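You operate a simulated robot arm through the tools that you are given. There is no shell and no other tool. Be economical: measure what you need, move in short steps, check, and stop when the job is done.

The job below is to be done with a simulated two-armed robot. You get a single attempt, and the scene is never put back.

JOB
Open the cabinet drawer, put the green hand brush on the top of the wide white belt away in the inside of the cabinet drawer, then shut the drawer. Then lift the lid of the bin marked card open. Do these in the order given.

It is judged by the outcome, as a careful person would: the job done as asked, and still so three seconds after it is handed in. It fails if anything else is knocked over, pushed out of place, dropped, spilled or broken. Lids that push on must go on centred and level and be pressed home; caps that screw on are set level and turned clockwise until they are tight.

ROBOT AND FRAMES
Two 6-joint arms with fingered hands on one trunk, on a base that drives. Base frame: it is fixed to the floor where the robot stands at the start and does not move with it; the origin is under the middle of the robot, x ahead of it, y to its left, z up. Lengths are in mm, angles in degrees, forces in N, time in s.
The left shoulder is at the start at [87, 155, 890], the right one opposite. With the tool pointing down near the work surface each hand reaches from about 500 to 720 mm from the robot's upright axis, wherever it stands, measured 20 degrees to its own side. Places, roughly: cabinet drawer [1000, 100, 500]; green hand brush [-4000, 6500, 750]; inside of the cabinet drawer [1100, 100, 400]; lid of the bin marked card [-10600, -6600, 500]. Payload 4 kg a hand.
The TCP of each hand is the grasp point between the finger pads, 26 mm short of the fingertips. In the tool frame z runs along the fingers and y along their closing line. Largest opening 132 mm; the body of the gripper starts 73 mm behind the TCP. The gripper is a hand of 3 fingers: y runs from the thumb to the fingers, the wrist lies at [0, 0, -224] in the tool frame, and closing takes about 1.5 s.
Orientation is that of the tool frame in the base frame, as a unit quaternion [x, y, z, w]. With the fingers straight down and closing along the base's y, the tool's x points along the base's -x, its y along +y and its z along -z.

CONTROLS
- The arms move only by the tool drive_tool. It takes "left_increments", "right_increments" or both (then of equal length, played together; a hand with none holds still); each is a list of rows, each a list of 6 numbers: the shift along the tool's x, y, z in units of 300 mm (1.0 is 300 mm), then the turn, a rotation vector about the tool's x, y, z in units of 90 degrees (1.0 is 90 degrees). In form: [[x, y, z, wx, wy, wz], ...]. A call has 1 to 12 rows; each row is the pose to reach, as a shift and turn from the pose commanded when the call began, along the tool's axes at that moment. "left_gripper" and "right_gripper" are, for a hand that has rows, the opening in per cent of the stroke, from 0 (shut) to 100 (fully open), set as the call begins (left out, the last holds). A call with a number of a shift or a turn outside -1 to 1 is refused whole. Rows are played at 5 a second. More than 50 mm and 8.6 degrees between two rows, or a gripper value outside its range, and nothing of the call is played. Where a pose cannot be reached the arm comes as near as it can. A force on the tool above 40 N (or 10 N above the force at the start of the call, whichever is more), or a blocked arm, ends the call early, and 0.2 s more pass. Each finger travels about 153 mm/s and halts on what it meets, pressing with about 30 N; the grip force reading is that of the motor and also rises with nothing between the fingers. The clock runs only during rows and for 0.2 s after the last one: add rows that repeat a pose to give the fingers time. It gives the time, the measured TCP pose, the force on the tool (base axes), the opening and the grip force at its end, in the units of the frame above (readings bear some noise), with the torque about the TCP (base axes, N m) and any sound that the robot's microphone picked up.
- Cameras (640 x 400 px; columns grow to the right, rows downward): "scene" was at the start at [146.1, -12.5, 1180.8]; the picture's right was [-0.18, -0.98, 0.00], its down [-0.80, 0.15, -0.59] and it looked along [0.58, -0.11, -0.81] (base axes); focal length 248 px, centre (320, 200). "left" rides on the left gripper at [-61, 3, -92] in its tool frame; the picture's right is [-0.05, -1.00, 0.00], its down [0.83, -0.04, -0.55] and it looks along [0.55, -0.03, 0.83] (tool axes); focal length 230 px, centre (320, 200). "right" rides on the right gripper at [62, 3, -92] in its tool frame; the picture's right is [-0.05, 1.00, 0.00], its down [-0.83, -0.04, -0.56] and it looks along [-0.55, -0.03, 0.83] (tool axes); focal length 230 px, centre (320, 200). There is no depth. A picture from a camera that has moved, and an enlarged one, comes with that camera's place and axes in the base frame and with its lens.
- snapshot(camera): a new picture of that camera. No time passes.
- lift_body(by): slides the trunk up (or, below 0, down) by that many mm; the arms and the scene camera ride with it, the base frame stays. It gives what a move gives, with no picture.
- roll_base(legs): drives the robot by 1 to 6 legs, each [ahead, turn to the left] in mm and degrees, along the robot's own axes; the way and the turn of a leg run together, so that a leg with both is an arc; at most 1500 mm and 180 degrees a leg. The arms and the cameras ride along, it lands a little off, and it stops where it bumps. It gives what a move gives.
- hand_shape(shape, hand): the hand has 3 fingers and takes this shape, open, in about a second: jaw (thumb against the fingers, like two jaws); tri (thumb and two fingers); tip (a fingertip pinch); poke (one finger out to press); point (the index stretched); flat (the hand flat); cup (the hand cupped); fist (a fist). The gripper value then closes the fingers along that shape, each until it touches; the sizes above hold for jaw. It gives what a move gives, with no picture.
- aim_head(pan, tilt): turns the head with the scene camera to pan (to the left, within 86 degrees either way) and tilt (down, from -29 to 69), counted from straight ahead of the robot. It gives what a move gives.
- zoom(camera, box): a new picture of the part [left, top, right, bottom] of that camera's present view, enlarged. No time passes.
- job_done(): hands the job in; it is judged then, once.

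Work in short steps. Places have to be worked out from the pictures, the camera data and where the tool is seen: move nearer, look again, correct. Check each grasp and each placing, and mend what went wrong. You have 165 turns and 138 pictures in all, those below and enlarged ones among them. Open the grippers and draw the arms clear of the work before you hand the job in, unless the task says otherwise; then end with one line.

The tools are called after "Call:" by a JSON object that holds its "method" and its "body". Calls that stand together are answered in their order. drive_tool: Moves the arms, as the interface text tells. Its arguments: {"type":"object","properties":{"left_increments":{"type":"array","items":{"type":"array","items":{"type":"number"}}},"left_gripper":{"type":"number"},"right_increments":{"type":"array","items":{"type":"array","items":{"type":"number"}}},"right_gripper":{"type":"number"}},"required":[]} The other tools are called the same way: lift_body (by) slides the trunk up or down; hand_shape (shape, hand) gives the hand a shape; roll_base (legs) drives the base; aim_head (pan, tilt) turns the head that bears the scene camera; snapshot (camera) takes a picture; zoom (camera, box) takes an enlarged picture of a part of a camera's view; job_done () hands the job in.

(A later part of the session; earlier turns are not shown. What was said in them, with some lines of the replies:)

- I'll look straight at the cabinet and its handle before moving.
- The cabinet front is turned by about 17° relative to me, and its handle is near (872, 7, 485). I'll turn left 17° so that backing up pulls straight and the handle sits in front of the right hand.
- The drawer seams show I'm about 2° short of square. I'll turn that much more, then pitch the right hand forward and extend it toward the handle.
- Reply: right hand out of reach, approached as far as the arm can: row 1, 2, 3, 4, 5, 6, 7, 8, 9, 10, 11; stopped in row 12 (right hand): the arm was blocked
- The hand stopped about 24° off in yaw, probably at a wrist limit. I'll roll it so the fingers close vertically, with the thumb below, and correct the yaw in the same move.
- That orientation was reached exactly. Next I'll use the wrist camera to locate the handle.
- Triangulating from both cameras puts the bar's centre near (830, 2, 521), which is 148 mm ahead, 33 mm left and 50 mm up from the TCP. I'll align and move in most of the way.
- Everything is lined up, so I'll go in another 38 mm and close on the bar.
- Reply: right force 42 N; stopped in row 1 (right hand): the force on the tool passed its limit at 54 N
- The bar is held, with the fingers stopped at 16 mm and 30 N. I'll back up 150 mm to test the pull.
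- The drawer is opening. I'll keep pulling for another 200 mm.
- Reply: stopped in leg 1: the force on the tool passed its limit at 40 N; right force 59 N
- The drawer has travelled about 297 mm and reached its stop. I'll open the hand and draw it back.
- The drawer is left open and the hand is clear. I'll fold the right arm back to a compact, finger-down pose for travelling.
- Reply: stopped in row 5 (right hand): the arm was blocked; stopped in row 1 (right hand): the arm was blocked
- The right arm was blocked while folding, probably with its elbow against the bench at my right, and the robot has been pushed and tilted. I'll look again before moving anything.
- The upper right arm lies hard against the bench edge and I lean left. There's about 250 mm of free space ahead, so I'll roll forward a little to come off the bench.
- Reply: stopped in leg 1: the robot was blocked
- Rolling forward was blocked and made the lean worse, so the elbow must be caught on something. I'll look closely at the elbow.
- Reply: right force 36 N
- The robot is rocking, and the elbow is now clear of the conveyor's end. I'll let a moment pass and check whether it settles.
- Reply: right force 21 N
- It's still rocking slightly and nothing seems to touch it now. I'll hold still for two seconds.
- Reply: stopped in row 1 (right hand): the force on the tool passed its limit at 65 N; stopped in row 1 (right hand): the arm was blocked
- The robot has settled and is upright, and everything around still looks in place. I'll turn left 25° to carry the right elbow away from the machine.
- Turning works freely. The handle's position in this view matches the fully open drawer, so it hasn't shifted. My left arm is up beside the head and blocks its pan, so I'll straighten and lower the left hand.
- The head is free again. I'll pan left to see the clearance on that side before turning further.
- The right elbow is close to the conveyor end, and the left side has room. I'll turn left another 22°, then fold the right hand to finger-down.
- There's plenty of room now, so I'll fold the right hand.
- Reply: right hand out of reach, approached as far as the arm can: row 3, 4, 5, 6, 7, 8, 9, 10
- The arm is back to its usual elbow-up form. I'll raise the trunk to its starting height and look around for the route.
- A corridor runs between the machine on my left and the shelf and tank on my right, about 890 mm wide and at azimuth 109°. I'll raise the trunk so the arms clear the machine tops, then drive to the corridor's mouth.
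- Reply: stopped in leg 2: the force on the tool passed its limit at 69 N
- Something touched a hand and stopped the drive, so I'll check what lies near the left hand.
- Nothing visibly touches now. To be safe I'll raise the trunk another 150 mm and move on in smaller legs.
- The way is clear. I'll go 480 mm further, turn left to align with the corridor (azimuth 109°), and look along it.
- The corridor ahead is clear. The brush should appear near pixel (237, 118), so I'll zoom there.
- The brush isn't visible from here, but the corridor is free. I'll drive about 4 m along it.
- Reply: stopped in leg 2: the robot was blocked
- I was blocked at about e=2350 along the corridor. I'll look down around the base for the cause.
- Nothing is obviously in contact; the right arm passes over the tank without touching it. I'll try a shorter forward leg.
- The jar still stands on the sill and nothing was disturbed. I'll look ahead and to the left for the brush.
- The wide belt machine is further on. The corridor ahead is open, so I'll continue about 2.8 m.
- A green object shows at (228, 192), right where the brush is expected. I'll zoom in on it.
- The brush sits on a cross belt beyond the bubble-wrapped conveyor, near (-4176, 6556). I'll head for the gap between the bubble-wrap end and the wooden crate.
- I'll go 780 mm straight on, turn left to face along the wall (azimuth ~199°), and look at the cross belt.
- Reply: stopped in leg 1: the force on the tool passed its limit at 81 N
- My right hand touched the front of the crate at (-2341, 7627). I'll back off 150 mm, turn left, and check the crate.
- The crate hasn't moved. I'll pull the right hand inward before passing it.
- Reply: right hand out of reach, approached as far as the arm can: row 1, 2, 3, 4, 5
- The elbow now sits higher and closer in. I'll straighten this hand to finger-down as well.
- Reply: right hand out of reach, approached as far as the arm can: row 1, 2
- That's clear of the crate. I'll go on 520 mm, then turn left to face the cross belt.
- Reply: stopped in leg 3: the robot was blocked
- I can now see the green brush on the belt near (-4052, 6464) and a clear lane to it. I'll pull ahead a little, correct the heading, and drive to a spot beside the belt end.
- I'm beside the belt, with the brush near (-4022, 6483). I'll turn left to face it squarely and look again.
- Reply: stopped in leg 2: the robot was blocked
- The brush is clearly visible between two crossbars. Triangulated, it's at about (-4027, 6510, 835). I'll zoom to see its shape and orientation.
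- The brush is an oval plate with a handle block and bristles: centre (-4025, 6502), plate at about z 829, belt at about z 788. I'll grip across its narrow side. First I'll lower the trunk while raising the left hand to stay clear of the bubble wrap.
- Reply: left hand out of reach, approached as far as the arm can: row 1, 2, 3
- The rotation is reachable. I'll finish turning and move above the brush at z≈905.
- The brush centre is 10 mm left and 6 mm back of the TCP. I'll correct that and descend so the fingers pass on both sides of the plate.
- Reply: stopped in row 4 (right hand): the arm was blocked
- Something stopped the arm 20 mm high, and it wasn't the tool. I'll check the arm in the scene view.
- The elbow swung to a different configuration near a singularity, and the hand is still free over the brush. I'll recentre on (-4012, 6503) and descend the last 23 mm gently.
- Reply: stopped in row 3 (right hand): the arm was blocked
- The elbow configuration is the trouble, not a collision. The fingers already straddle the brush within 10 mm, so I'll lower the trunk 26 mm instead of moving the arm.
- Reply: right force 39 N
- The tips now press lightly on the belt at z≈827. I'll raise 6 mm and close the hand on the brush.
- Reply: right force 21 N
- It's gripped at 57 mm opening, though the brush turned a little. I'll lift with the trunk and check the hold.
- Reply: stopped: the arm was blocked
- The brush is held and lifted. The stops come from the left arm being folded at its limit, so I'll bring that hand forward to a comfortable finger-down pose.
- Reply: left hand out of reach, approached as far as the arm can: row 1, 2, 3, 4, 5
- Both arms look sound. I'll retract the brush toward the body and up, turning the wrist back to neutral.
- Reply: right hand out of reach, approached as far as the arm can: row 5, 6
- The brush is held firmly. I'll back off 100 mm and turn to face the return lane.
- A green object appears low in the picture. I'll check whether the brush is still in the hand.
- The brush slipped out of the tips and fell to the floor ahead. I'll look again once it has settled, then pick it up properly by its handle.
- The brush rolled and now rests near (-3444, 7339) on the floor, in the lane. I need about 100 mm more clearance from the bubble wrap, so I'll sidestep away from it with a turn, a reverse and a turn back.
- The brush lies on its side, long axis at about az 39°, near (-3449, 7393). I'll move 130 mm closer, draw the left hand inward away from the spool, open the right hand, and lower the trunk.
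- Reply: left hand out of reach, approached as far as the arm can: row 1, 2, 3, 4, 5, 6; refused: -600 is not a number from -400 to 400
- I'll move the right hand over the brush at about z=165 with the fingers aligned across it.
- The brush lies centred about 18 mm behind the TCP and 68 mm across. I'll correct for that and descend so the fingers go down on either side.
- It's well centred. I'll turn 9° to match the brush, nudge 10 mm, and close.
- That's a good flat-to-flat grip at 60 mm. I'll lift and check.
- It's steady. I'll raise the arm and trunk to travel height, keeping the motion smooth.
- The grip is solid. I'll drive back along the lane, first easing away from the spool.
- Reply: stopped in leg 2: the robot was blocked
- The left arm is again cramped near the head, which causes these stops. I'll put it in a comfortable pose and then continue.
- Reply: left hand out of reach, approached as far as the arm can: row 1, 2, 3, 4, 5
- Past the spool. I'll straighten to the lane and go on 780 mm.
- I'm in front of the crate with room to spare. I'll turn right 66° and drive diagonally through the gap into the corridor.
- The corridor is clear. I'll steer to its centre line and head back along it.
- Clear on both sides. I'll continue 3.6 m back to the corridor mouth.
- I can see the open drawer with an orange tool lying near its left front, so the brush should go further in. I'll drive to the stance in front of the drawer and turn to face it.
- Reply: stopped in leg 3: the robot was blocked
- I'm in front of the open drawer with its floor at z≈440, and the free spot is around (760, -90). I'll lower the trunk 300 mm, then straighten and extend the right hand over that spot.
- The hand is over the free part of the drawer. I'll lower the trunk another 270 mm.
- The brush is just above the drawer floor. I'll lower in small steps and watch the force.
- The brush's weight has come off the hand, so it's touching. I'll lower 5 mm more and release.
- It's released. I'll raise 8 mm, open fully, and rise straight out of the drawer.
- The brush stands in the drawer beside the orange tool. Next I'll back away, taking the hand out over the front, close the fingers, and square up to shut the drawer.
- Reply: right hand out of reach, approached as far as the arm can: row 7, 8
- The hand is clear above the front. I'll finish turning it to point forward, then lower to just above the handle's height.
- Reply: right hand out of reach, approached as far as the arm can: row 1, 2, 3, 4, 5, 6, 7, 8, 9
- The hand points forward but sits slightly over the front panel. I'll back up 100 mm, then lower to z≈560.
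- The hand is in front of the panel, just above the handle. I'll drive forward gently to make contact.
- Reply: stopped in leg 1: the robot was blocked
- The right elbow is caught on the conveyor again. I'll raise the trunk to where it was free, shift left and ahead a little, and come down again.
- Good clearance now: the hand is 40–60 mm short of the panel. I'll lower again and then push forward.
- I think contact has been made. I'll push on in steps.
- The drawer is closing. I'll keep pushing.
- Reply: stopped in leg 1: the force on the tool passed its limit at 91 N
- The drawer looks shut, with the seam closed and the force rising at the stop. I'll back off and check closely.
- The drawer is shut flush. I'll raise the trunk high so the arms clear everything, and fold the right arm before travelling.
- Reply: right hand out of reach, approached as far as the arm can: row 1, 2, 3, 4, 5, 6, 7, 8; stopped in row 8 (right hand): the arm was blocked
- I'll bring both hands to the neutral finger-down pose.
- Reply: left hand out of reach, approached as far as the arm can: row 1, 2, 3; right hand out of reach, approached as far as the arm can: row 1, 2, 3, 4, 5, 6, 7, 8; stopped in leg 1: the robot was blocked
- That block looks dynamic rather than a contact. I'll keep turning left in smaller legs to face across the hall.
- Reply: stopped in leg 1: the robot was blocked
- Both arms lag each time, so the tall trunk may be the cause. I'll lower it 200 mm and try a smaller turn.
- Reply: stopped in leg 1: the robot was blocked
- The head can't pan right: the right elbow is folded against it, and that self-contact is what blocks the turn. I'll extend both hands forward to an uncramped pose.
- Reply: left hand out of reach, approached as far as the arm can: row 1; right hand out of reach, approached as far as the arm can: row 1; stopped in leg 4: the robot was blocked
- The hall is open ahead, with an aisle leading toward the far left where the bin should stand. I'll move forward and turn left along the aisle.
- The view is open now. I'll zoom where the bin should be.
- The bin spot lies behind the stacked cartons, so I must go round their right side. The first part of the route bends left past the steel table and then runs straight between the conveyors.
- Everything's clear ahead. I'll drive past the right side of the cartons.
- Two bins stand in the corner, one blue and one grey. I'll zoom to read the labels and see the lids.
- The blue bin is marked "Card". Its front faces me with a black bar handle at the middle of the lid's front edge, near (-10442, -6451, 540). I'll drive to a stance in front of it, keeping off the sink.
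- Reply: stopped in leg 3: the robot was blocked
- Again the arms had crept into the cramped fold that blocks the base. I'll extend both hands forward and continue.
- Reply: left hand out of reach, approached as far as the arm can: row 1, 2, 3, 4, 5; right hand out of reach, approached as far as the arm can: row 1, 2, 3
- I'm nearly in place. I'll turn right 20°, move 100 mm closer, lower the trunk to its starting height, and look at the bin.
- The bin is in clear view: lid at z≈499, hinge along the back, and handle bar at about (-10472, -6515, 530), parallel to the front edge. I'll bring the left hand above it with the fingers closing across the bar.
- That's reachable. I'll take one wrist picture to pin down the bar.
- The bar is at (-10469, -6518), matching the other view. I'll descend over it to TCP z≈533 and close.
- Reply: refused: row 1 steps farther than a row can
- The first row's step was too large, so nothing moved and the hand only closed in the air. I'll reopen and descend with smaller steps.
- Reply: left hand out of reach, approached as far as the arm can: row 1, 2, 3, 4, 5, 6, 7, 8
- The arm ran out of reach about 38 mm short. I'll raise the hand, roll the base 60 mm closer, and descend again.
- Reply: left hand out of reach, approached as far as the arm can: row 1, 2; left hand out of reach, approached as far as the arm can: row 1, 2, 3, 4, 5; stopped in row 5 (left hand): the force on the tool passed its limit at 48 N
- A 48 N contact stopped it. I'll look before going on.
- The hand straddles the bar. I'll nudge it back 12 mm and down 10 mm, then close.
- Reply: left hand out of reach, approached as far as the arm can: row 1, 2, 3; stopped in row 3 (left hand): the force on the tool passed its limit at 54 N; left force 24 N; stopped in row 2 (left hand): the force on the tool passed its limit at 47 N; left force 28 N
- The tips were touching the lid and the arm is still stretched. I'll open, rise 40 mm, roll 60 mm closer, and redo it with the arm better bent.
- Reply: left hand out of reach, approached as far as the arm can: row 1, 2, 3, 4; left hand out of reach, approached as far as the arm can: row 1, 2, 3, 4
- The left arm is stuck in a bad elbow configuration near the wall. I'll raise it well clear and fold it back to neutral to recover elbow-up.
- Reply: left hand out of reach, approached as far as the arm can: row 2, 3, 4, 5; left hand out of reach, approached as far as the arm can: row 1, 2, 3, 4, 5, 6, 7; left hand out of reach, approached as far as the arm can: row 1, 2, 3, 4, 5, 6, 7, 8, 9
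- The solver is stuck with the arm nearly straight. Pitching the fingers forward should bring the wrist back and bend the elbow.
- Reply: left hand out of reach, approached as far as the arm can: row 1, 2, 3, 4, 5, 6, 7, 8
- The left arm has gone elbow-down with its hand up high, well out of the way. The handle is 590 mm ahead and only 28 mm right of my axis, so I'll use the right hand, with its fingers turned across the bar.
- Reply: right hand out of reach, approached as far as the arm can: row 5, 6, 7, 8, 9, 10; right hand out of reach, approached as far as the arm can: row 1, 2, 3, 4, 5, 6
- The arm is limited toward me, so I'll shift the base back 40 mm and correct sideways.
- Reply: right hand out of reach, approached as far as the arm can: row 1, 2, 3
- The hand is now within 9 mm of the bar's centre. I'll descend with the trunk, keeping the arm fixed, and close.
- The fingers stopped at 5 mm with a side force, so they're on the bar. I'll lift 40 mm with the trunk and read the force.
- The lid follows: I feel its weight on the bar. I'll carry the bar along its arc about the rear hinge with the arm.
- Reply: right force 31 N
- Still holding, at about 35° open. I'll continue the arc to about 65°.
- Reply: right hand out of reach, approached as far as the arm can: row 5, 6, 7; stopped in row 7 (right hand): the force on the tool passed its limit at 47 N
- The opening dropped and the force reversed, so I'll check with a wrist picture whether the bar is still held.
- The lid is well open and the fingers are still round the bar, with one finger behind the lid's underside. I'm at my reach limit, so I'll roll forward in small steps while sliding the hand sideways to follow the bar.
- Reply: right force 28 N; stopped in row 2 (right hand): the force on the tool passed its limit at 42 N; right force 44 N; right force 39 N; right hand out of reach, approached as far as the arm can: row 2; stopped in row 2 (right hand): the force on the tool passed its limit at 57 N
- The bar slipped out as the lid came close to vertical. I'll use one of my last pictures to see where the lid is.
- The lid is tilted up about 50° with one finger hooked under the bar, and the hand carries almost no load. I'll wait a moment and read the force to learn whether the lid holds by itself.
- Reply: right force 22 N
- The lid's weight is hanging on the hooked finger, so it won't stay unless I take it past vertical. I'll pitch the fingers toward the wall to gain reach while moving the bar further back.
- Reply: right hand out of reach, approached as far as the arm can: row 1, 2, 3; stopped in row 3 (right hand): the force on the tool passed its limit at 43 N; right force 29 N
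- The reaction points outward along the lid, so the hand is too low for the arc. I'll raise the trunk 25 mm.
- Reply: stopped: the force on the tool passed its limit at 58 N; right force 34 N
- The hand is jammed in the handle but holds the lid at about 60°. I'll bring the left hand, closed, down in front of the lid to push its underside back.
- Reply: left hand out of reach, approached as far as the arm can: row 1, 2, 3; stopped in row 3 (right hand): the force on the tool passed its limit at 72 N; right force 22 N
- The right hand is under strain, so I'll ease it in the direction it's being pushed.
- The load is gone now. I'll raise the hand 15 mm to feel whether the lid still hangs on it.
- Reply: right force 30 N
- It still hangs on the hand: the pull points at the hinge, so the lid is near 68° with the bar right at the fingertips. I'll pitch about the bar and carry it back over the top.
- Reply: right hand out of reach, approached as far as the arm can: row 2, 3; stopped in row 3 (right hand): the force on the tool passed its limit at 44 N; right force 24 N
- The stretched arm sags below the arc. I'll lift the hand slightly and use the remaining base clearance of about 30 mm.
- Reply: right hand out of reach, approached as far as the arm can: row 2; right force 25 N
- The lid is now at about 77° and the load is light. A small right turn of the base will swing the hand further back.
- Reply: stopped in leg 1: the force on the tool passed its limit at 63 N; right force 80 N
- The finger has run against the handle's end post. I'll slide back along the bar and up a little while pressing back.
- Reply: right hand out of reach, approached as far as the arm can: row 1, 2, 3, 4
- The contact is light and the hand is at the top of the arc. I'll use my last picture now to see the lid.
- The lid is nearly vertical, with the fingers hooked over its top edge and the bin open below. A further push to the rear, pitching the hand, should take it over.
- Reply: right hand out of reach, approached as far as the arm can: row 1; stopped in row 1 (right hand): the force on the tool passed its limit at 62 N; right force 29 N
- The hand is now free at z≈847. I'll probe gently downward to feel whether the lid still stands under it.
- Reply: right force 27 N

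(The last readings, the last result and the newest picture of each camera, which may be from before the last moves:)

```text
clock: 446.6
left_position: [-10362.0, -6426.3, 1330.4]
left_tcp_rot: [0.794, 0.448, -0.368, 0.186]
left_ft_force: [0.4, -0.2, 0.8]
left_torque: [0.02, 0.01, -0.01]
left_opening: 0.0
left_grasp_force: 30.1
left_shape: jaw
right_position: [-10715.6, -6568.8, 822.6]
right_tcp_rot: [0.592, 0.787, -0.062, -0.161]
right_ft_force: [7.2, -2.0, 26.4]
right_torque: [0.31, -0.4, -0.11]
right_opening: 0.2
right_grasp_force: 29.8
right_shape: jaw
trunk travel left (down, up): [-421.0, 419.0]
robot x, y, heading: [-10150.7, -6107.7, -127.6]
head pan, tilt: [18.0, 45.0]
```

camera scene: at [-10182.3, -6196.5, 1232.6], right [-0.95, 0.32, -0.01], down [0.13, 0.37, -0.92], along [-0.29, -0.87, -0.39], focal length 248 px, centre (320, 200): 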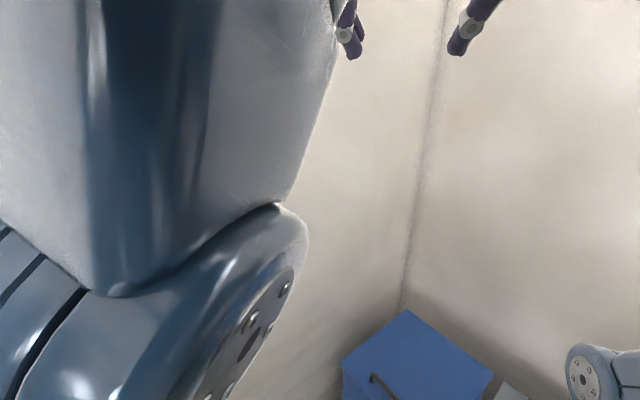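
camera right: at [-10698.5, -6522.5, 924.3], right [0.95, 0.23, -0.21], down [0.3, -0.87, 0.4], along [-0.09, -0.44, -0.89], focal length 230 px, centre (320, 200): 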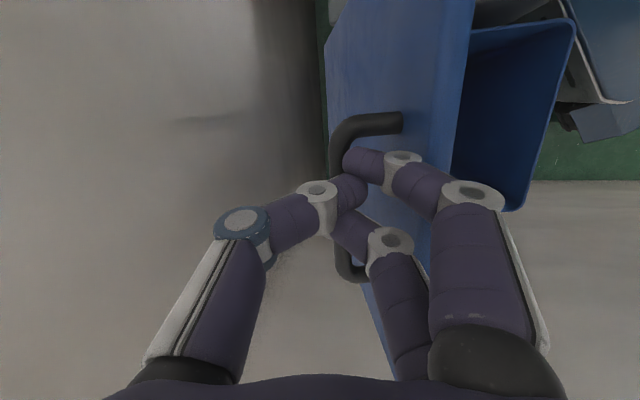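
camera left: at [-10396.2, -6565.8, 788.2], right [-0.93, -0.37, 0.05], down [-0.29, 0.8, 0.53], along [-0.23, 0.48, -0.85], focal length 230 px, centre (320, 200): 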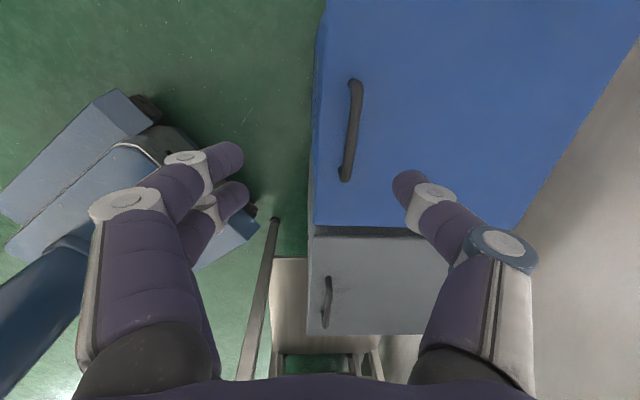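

The lid is standing there without support: contact is at z≈822 after more than a second untouched. I'll lift off, wait, and probe again to confirm it stays.

Call:
{"method": "drive_tool", "body": {"right_increments": [[0, 0, -0.06, 0, 0, 0], [0, 0, -0.12, 0, 0, 0], [0, 0, -0.16, 0, 0, 0], [0, 0, -0.16, 0, 0, 0], [0, 0, -0.16, 0, 0, 0], [0, 0, -0.16, 0, 0, 0], [0, 0, -0.16, 0, 0, 0], [0, 0, -0.16, 0, 0, 0], [0, 0, -0.16, 0, 0, 0], [0, 0, -0.16, 0, 0, 0], [0, 0, -0.16, 0, 0, 0], [0, 0, -0.16, 0, 0, 0]]}}

Call:
{"method": "drive_tool", "body": {"right_increments": [[0, 0, 0, 0, 0, 0], [0, 0, 0, 0, 0, 0], [0, 0, 0, 0, 0, 0], [0, 0, 0, 0, 0, 0], [0, 0, 0, 0, 0, 0], [0, 0, 0, 0, 0, 0], [0, 0, 0, 0, 0, 0], [0, 0, 0, 0, 0, 0], [0, 0, 0, 0, 0, 0], [0, 0, 0, 0, 0, 0]]}}

Call:
{"method": "drive_tool", "body": {"right_increments": [[0, 0, 0.04, 0, 0, 0], [0, 0, 0.08, 0, 0, 0], [0, 0, 0.12, 0, 0, 0], [0, 0, 0.15, 0, 0, 0]]}}

```text
clock: 449.1
left_position: [-10368.5, -6429.2, 1327.7]
left_tcp_rot: [0.794, 0.447, -0.367, 0.187]
left_ft_force: [-0.6, -0.6, 1.2]
left_torque: [0.0, 0.0, 0.01]
left_opening: 0.0
left_grasp_force: 29.9
left_shape: jaw
right_position: [-10703.3, -6579.0, 862.6]
right_tcp_rot: [0.593, 0.788, -0.056, -0.158]
right_ft_force: [-0.5, 0.3, -1.1]
right_torque: [0.02, 0.03, 0.03]
right_opening: 0.0
right_grasp_force: 29.8
right_shape: jaw
trunk travel left (down, up): [-421.0, 419.0]
robot x, y, heading: [-10152.5, -6110.9, -127.8]
head pan, tilt: [18.0, 45.0]
```

```text
clock: 451.4
left_position: [-10366.6, -6430.2, 1329.1]
left_tcp_rot: [0.794, 0.446, -0.367, 0.187]
left_ft_force: [-0.2, -0.4, 0.3]
left_torque: [-0.01, -0.01, 0.01]
left_opening: 0.0
left_grasp_force: 29.9
left_shape: jaw
right_position: [-10702.6, -6578.5, 862.7]
right_tcp_rot: [0.592, 0.788, -0.057, -0.159]
right_ft_force: [-0.7, 0.1, -0.2]
right_torque: [0.02, -0.02, 0.02]
right_opening: 0.0
right_grasp_force: 30.2
right_shape: jaw
trunk travel left (down, up): [-421.0, 419.0]
robot x, y, heading: [-10149.1, -6109.5, -127.9]
head pan, tilt: [18.0, 45.0]
```

```text
clock: 452.4
left_position: [-10367.0, -6429.2, 1328.1]
left_tcp_rot: [0.794, 0.446, -0.367, 0.187]
left_ft_force: [-0.8, 0.4, 0.0]
left_torque: [0.02, -0.02, -0.02]
left_opening: 0.1
left_grasp_force: 30.0
left_shape: jaw
right_position: [-10718.3, -6570.5, 819.7]
right_tcp_rot: [0.593, 0.787, -0.057, -0.158]
right_ft_force: [-0.2, 0.7, 3.7]
right_torque: [0.07, -0.1, 0.0]
right_opening: 0.0
right_grasp_force: 30.3
right_shape: jaw
trunk travel left (down, up): [-421.0, 419.0]
robot x, y, heading: [-10152.6, -6107.4, -127.9]
head pan, tilt: [18.0, 45.0]
```

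It still stands after four seconds without support. I'll rise well above it and draw the hand away.

Call:
{"method": "drive_tool", "body": {"right_increments": [[0, 0, -0.08, 0, 0, 0], [0, 0, -0.18, 0, 0, 0], [0, 0, -0.28, 0, 0, 0], [0, 0, -0.36, 0, 0, 0]]}}

Call:
{"method": "lift_body", "body": {"by": 80}}

```text
clock: 453.4
left_position: [-10369.6, -6431.4, 1328.0]
left_tcp_rot: [0.795, 0.447, -0.366, 0.187]
left_ft_force: [-0.2, 0.7, -0.9]
left_torque: [0.0, -0.01, -0.01]
left_opening: 0.0
left_grasp_force: 29.8
left_shape: jaw
right_position: [-10682.2, -6571.8, 910.2]
right_tcp_rot: [0.592, 0.788, -0.055, -0.159]
right_ft_force: [0.0, 0.0, 0.1]
right_torque: [0.01, -0.02, 0.01]
right_opening: 0.0
right_grasp_force: 30.0
right_shape: jaw
right hand out of reach, approached as far as the arm can: row 3, 4
trunk travel left (down, up): [-421.0, 419.0]
robot x, y, heading: [-10151.5, -6110.9, -127.6]
head pan, tilt: [18.0, 45.0]
```

```text
clock: 454.5
left_position: [-10367.4, -6430.0, 1408.8]
left_tcp_rot: [0.794, 0.447, -0.368, 0.187]
left_ft_force: [0.2, 0.9, -0.4]
left_torque: [-0.02, 0.02, 0.01]
left_opening: 0.0
left_grasp_force: 29.8
left_shape: jaw
right_position: [-10681.2, -6571.2, 991.8]
right_tcp_rot: [0.593, 0.788, -0.056, -0.158]
right_ft_force: [-0.5, 0.1, 0.7]
right_torque: [0.03, -0.02, -0.01]
right_opening: 0.3
right_grasp_force: 30.2
right_shape: jaw
trunk travel left (down, up): [-501.0, 339.0]
robot x, y, heading: [-10151.5, -6111.2, -127.5]
head pan, tilt: [18.0, 45.0]
```

Both hands are high and clear. I'll back away and open the grippers.

Call:
{"method": "roll_base", "body": {"legs": [[-200, 0], [-150, 0]]}}

Call:
{"method": "drive_tool", "body": {"right_gripper": 100, "left_gripper": 100, "right_increments": [[0, 0, 0, 0, 0, 0], [0, 0, 0, 0, 0, 0], [0, 0, 0, 0, 0, 0], [0, 0, 0, 0, 0, 0], [0, 0, 0, 0, 0, 0], [0, 0, 0, 0, 0, 0]], "left_increments": [[0, 0, 0, 0, 0, 0], [0, 0, 0, 0, 0, 0], [0, 0, 0, 0, 0, 0], [0, 0, 0, 0, 0, 0], [0, 0, 0, 0, 0, 0], [0, 0, 0, 0, 0, 0]]}}

```text
clock: 455.6
left_position: [-10350.5, -6414.4, 1391.7]
left_tcp_rot: [0.8, 0.455, -0.346, 0.18]
left_ft_force: [0.2, -0.1, -0.4]
left_torque: [0.02, 0.01, 0.01]
left_opening: 0.1
left_grasp_force: 29.7
left_shape: jaw
right_position: [-10652.9, -6531.4, 969.7]
right_tcp_rot: [0.591, 0.79, -0.045, -0.158]
right_ft_force: [-1.0, -1.6, -1.4]
right_torque: [0.2, -0.03, -0.05]
right_opening: 0.3
right_grasp_force: 29.9
right_shape: jaw
trunk travel left (down, up): [-501.0, 339.0]
robot x, y, heading: [-10112.7, -6061.1, -127.2]
head pan, tilt: [18.0, 45.0]
stopped in leg 1: the robot was blocked; the commanded pose is now the measured one
```

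```text
clock: 457.0
left_position: [-10330.3, -6392.2, 1403.7]
left_tcp_rot: [0.796, 0.454, -0.359, 0.178]
left_ft_force: [-0.3, 0.5, 0.1]
left_torque: [0.01, -0.01, 0.01]
left_opening: 132.1
left_grasp_force: 0.0
left_shape: jaw
right_position: [-10639.4, -6520.4, 997.1]
right_tcp_rot: [0.593, 0.787, -0.059, -0.159]
right_ft_force: [0.2, 0.2, -0.1]
right_torque: [-0.03, 0.03, 0.03]
right_opening: 131.9
right_grasp_force: 0.1
right_shape: jaw
trunk travel left (down, up): [-501.0, 339.0]
robot x, y, heading: [-10115.1, -6058.7, -127.1]
head pan, tilt: [18.0, 45.0]
```

I'll keep backing off in small steps so the hand ends up clear of the bin.

Call:
{"method": "roll_base", "body": {"legs": [[-60, 0], [-60, 0], [-60, 0], [-60, 0]]}}

```text
clock: 459.7
left_position: [-10183.1, -6184.5, 1406.0]
left_tcp_rot: [0.795, 0.446, -0.365, 0.189]
left_ft_force: [0.8, 0.9, 0.2]
left_torque: [-0.07, -0.01, 0.01]
left_opening: 131.9
left_grasp_force: 0.1
left_shape: jaw
right_position: [-10492.0, -6314.4, 991.4]
right_tcp_rot: [0.593, 0.787, -0.06, -0.159]
right_ft_force: [1.6, 0.3, 0.2]
right_torque: [-0.03, 0.07, 0.02]
right_opening: 131.9
right_grasp_force: 0.1
right_shape: jaw
trunk travel left (down, up): [-501.0, 339.0]
robot x, y, heading: [-9968.6, -5869.0, -127.2]
head pan, tilt: [18.0, 45.0]
```

The arms are clear and both grippers are open. No sound of the lid falling has been reported, and all four parts of the job have been done in order. I'm handing it in.

Call:
{"method": "job_done", "body": {}}

```text
The job is handed in.
```

The green brush is in the closed cabinet drawer and the card bin's lid stands open. I had no pictures left to look at the lid at the end: it was still standing when I felt it after four seconds untouched. On the way the brush slipped and fell to the floor once, and my right arm snagged on a conveyor and my hand touched the crate; the crate hadn't moved and I saw no other damage.
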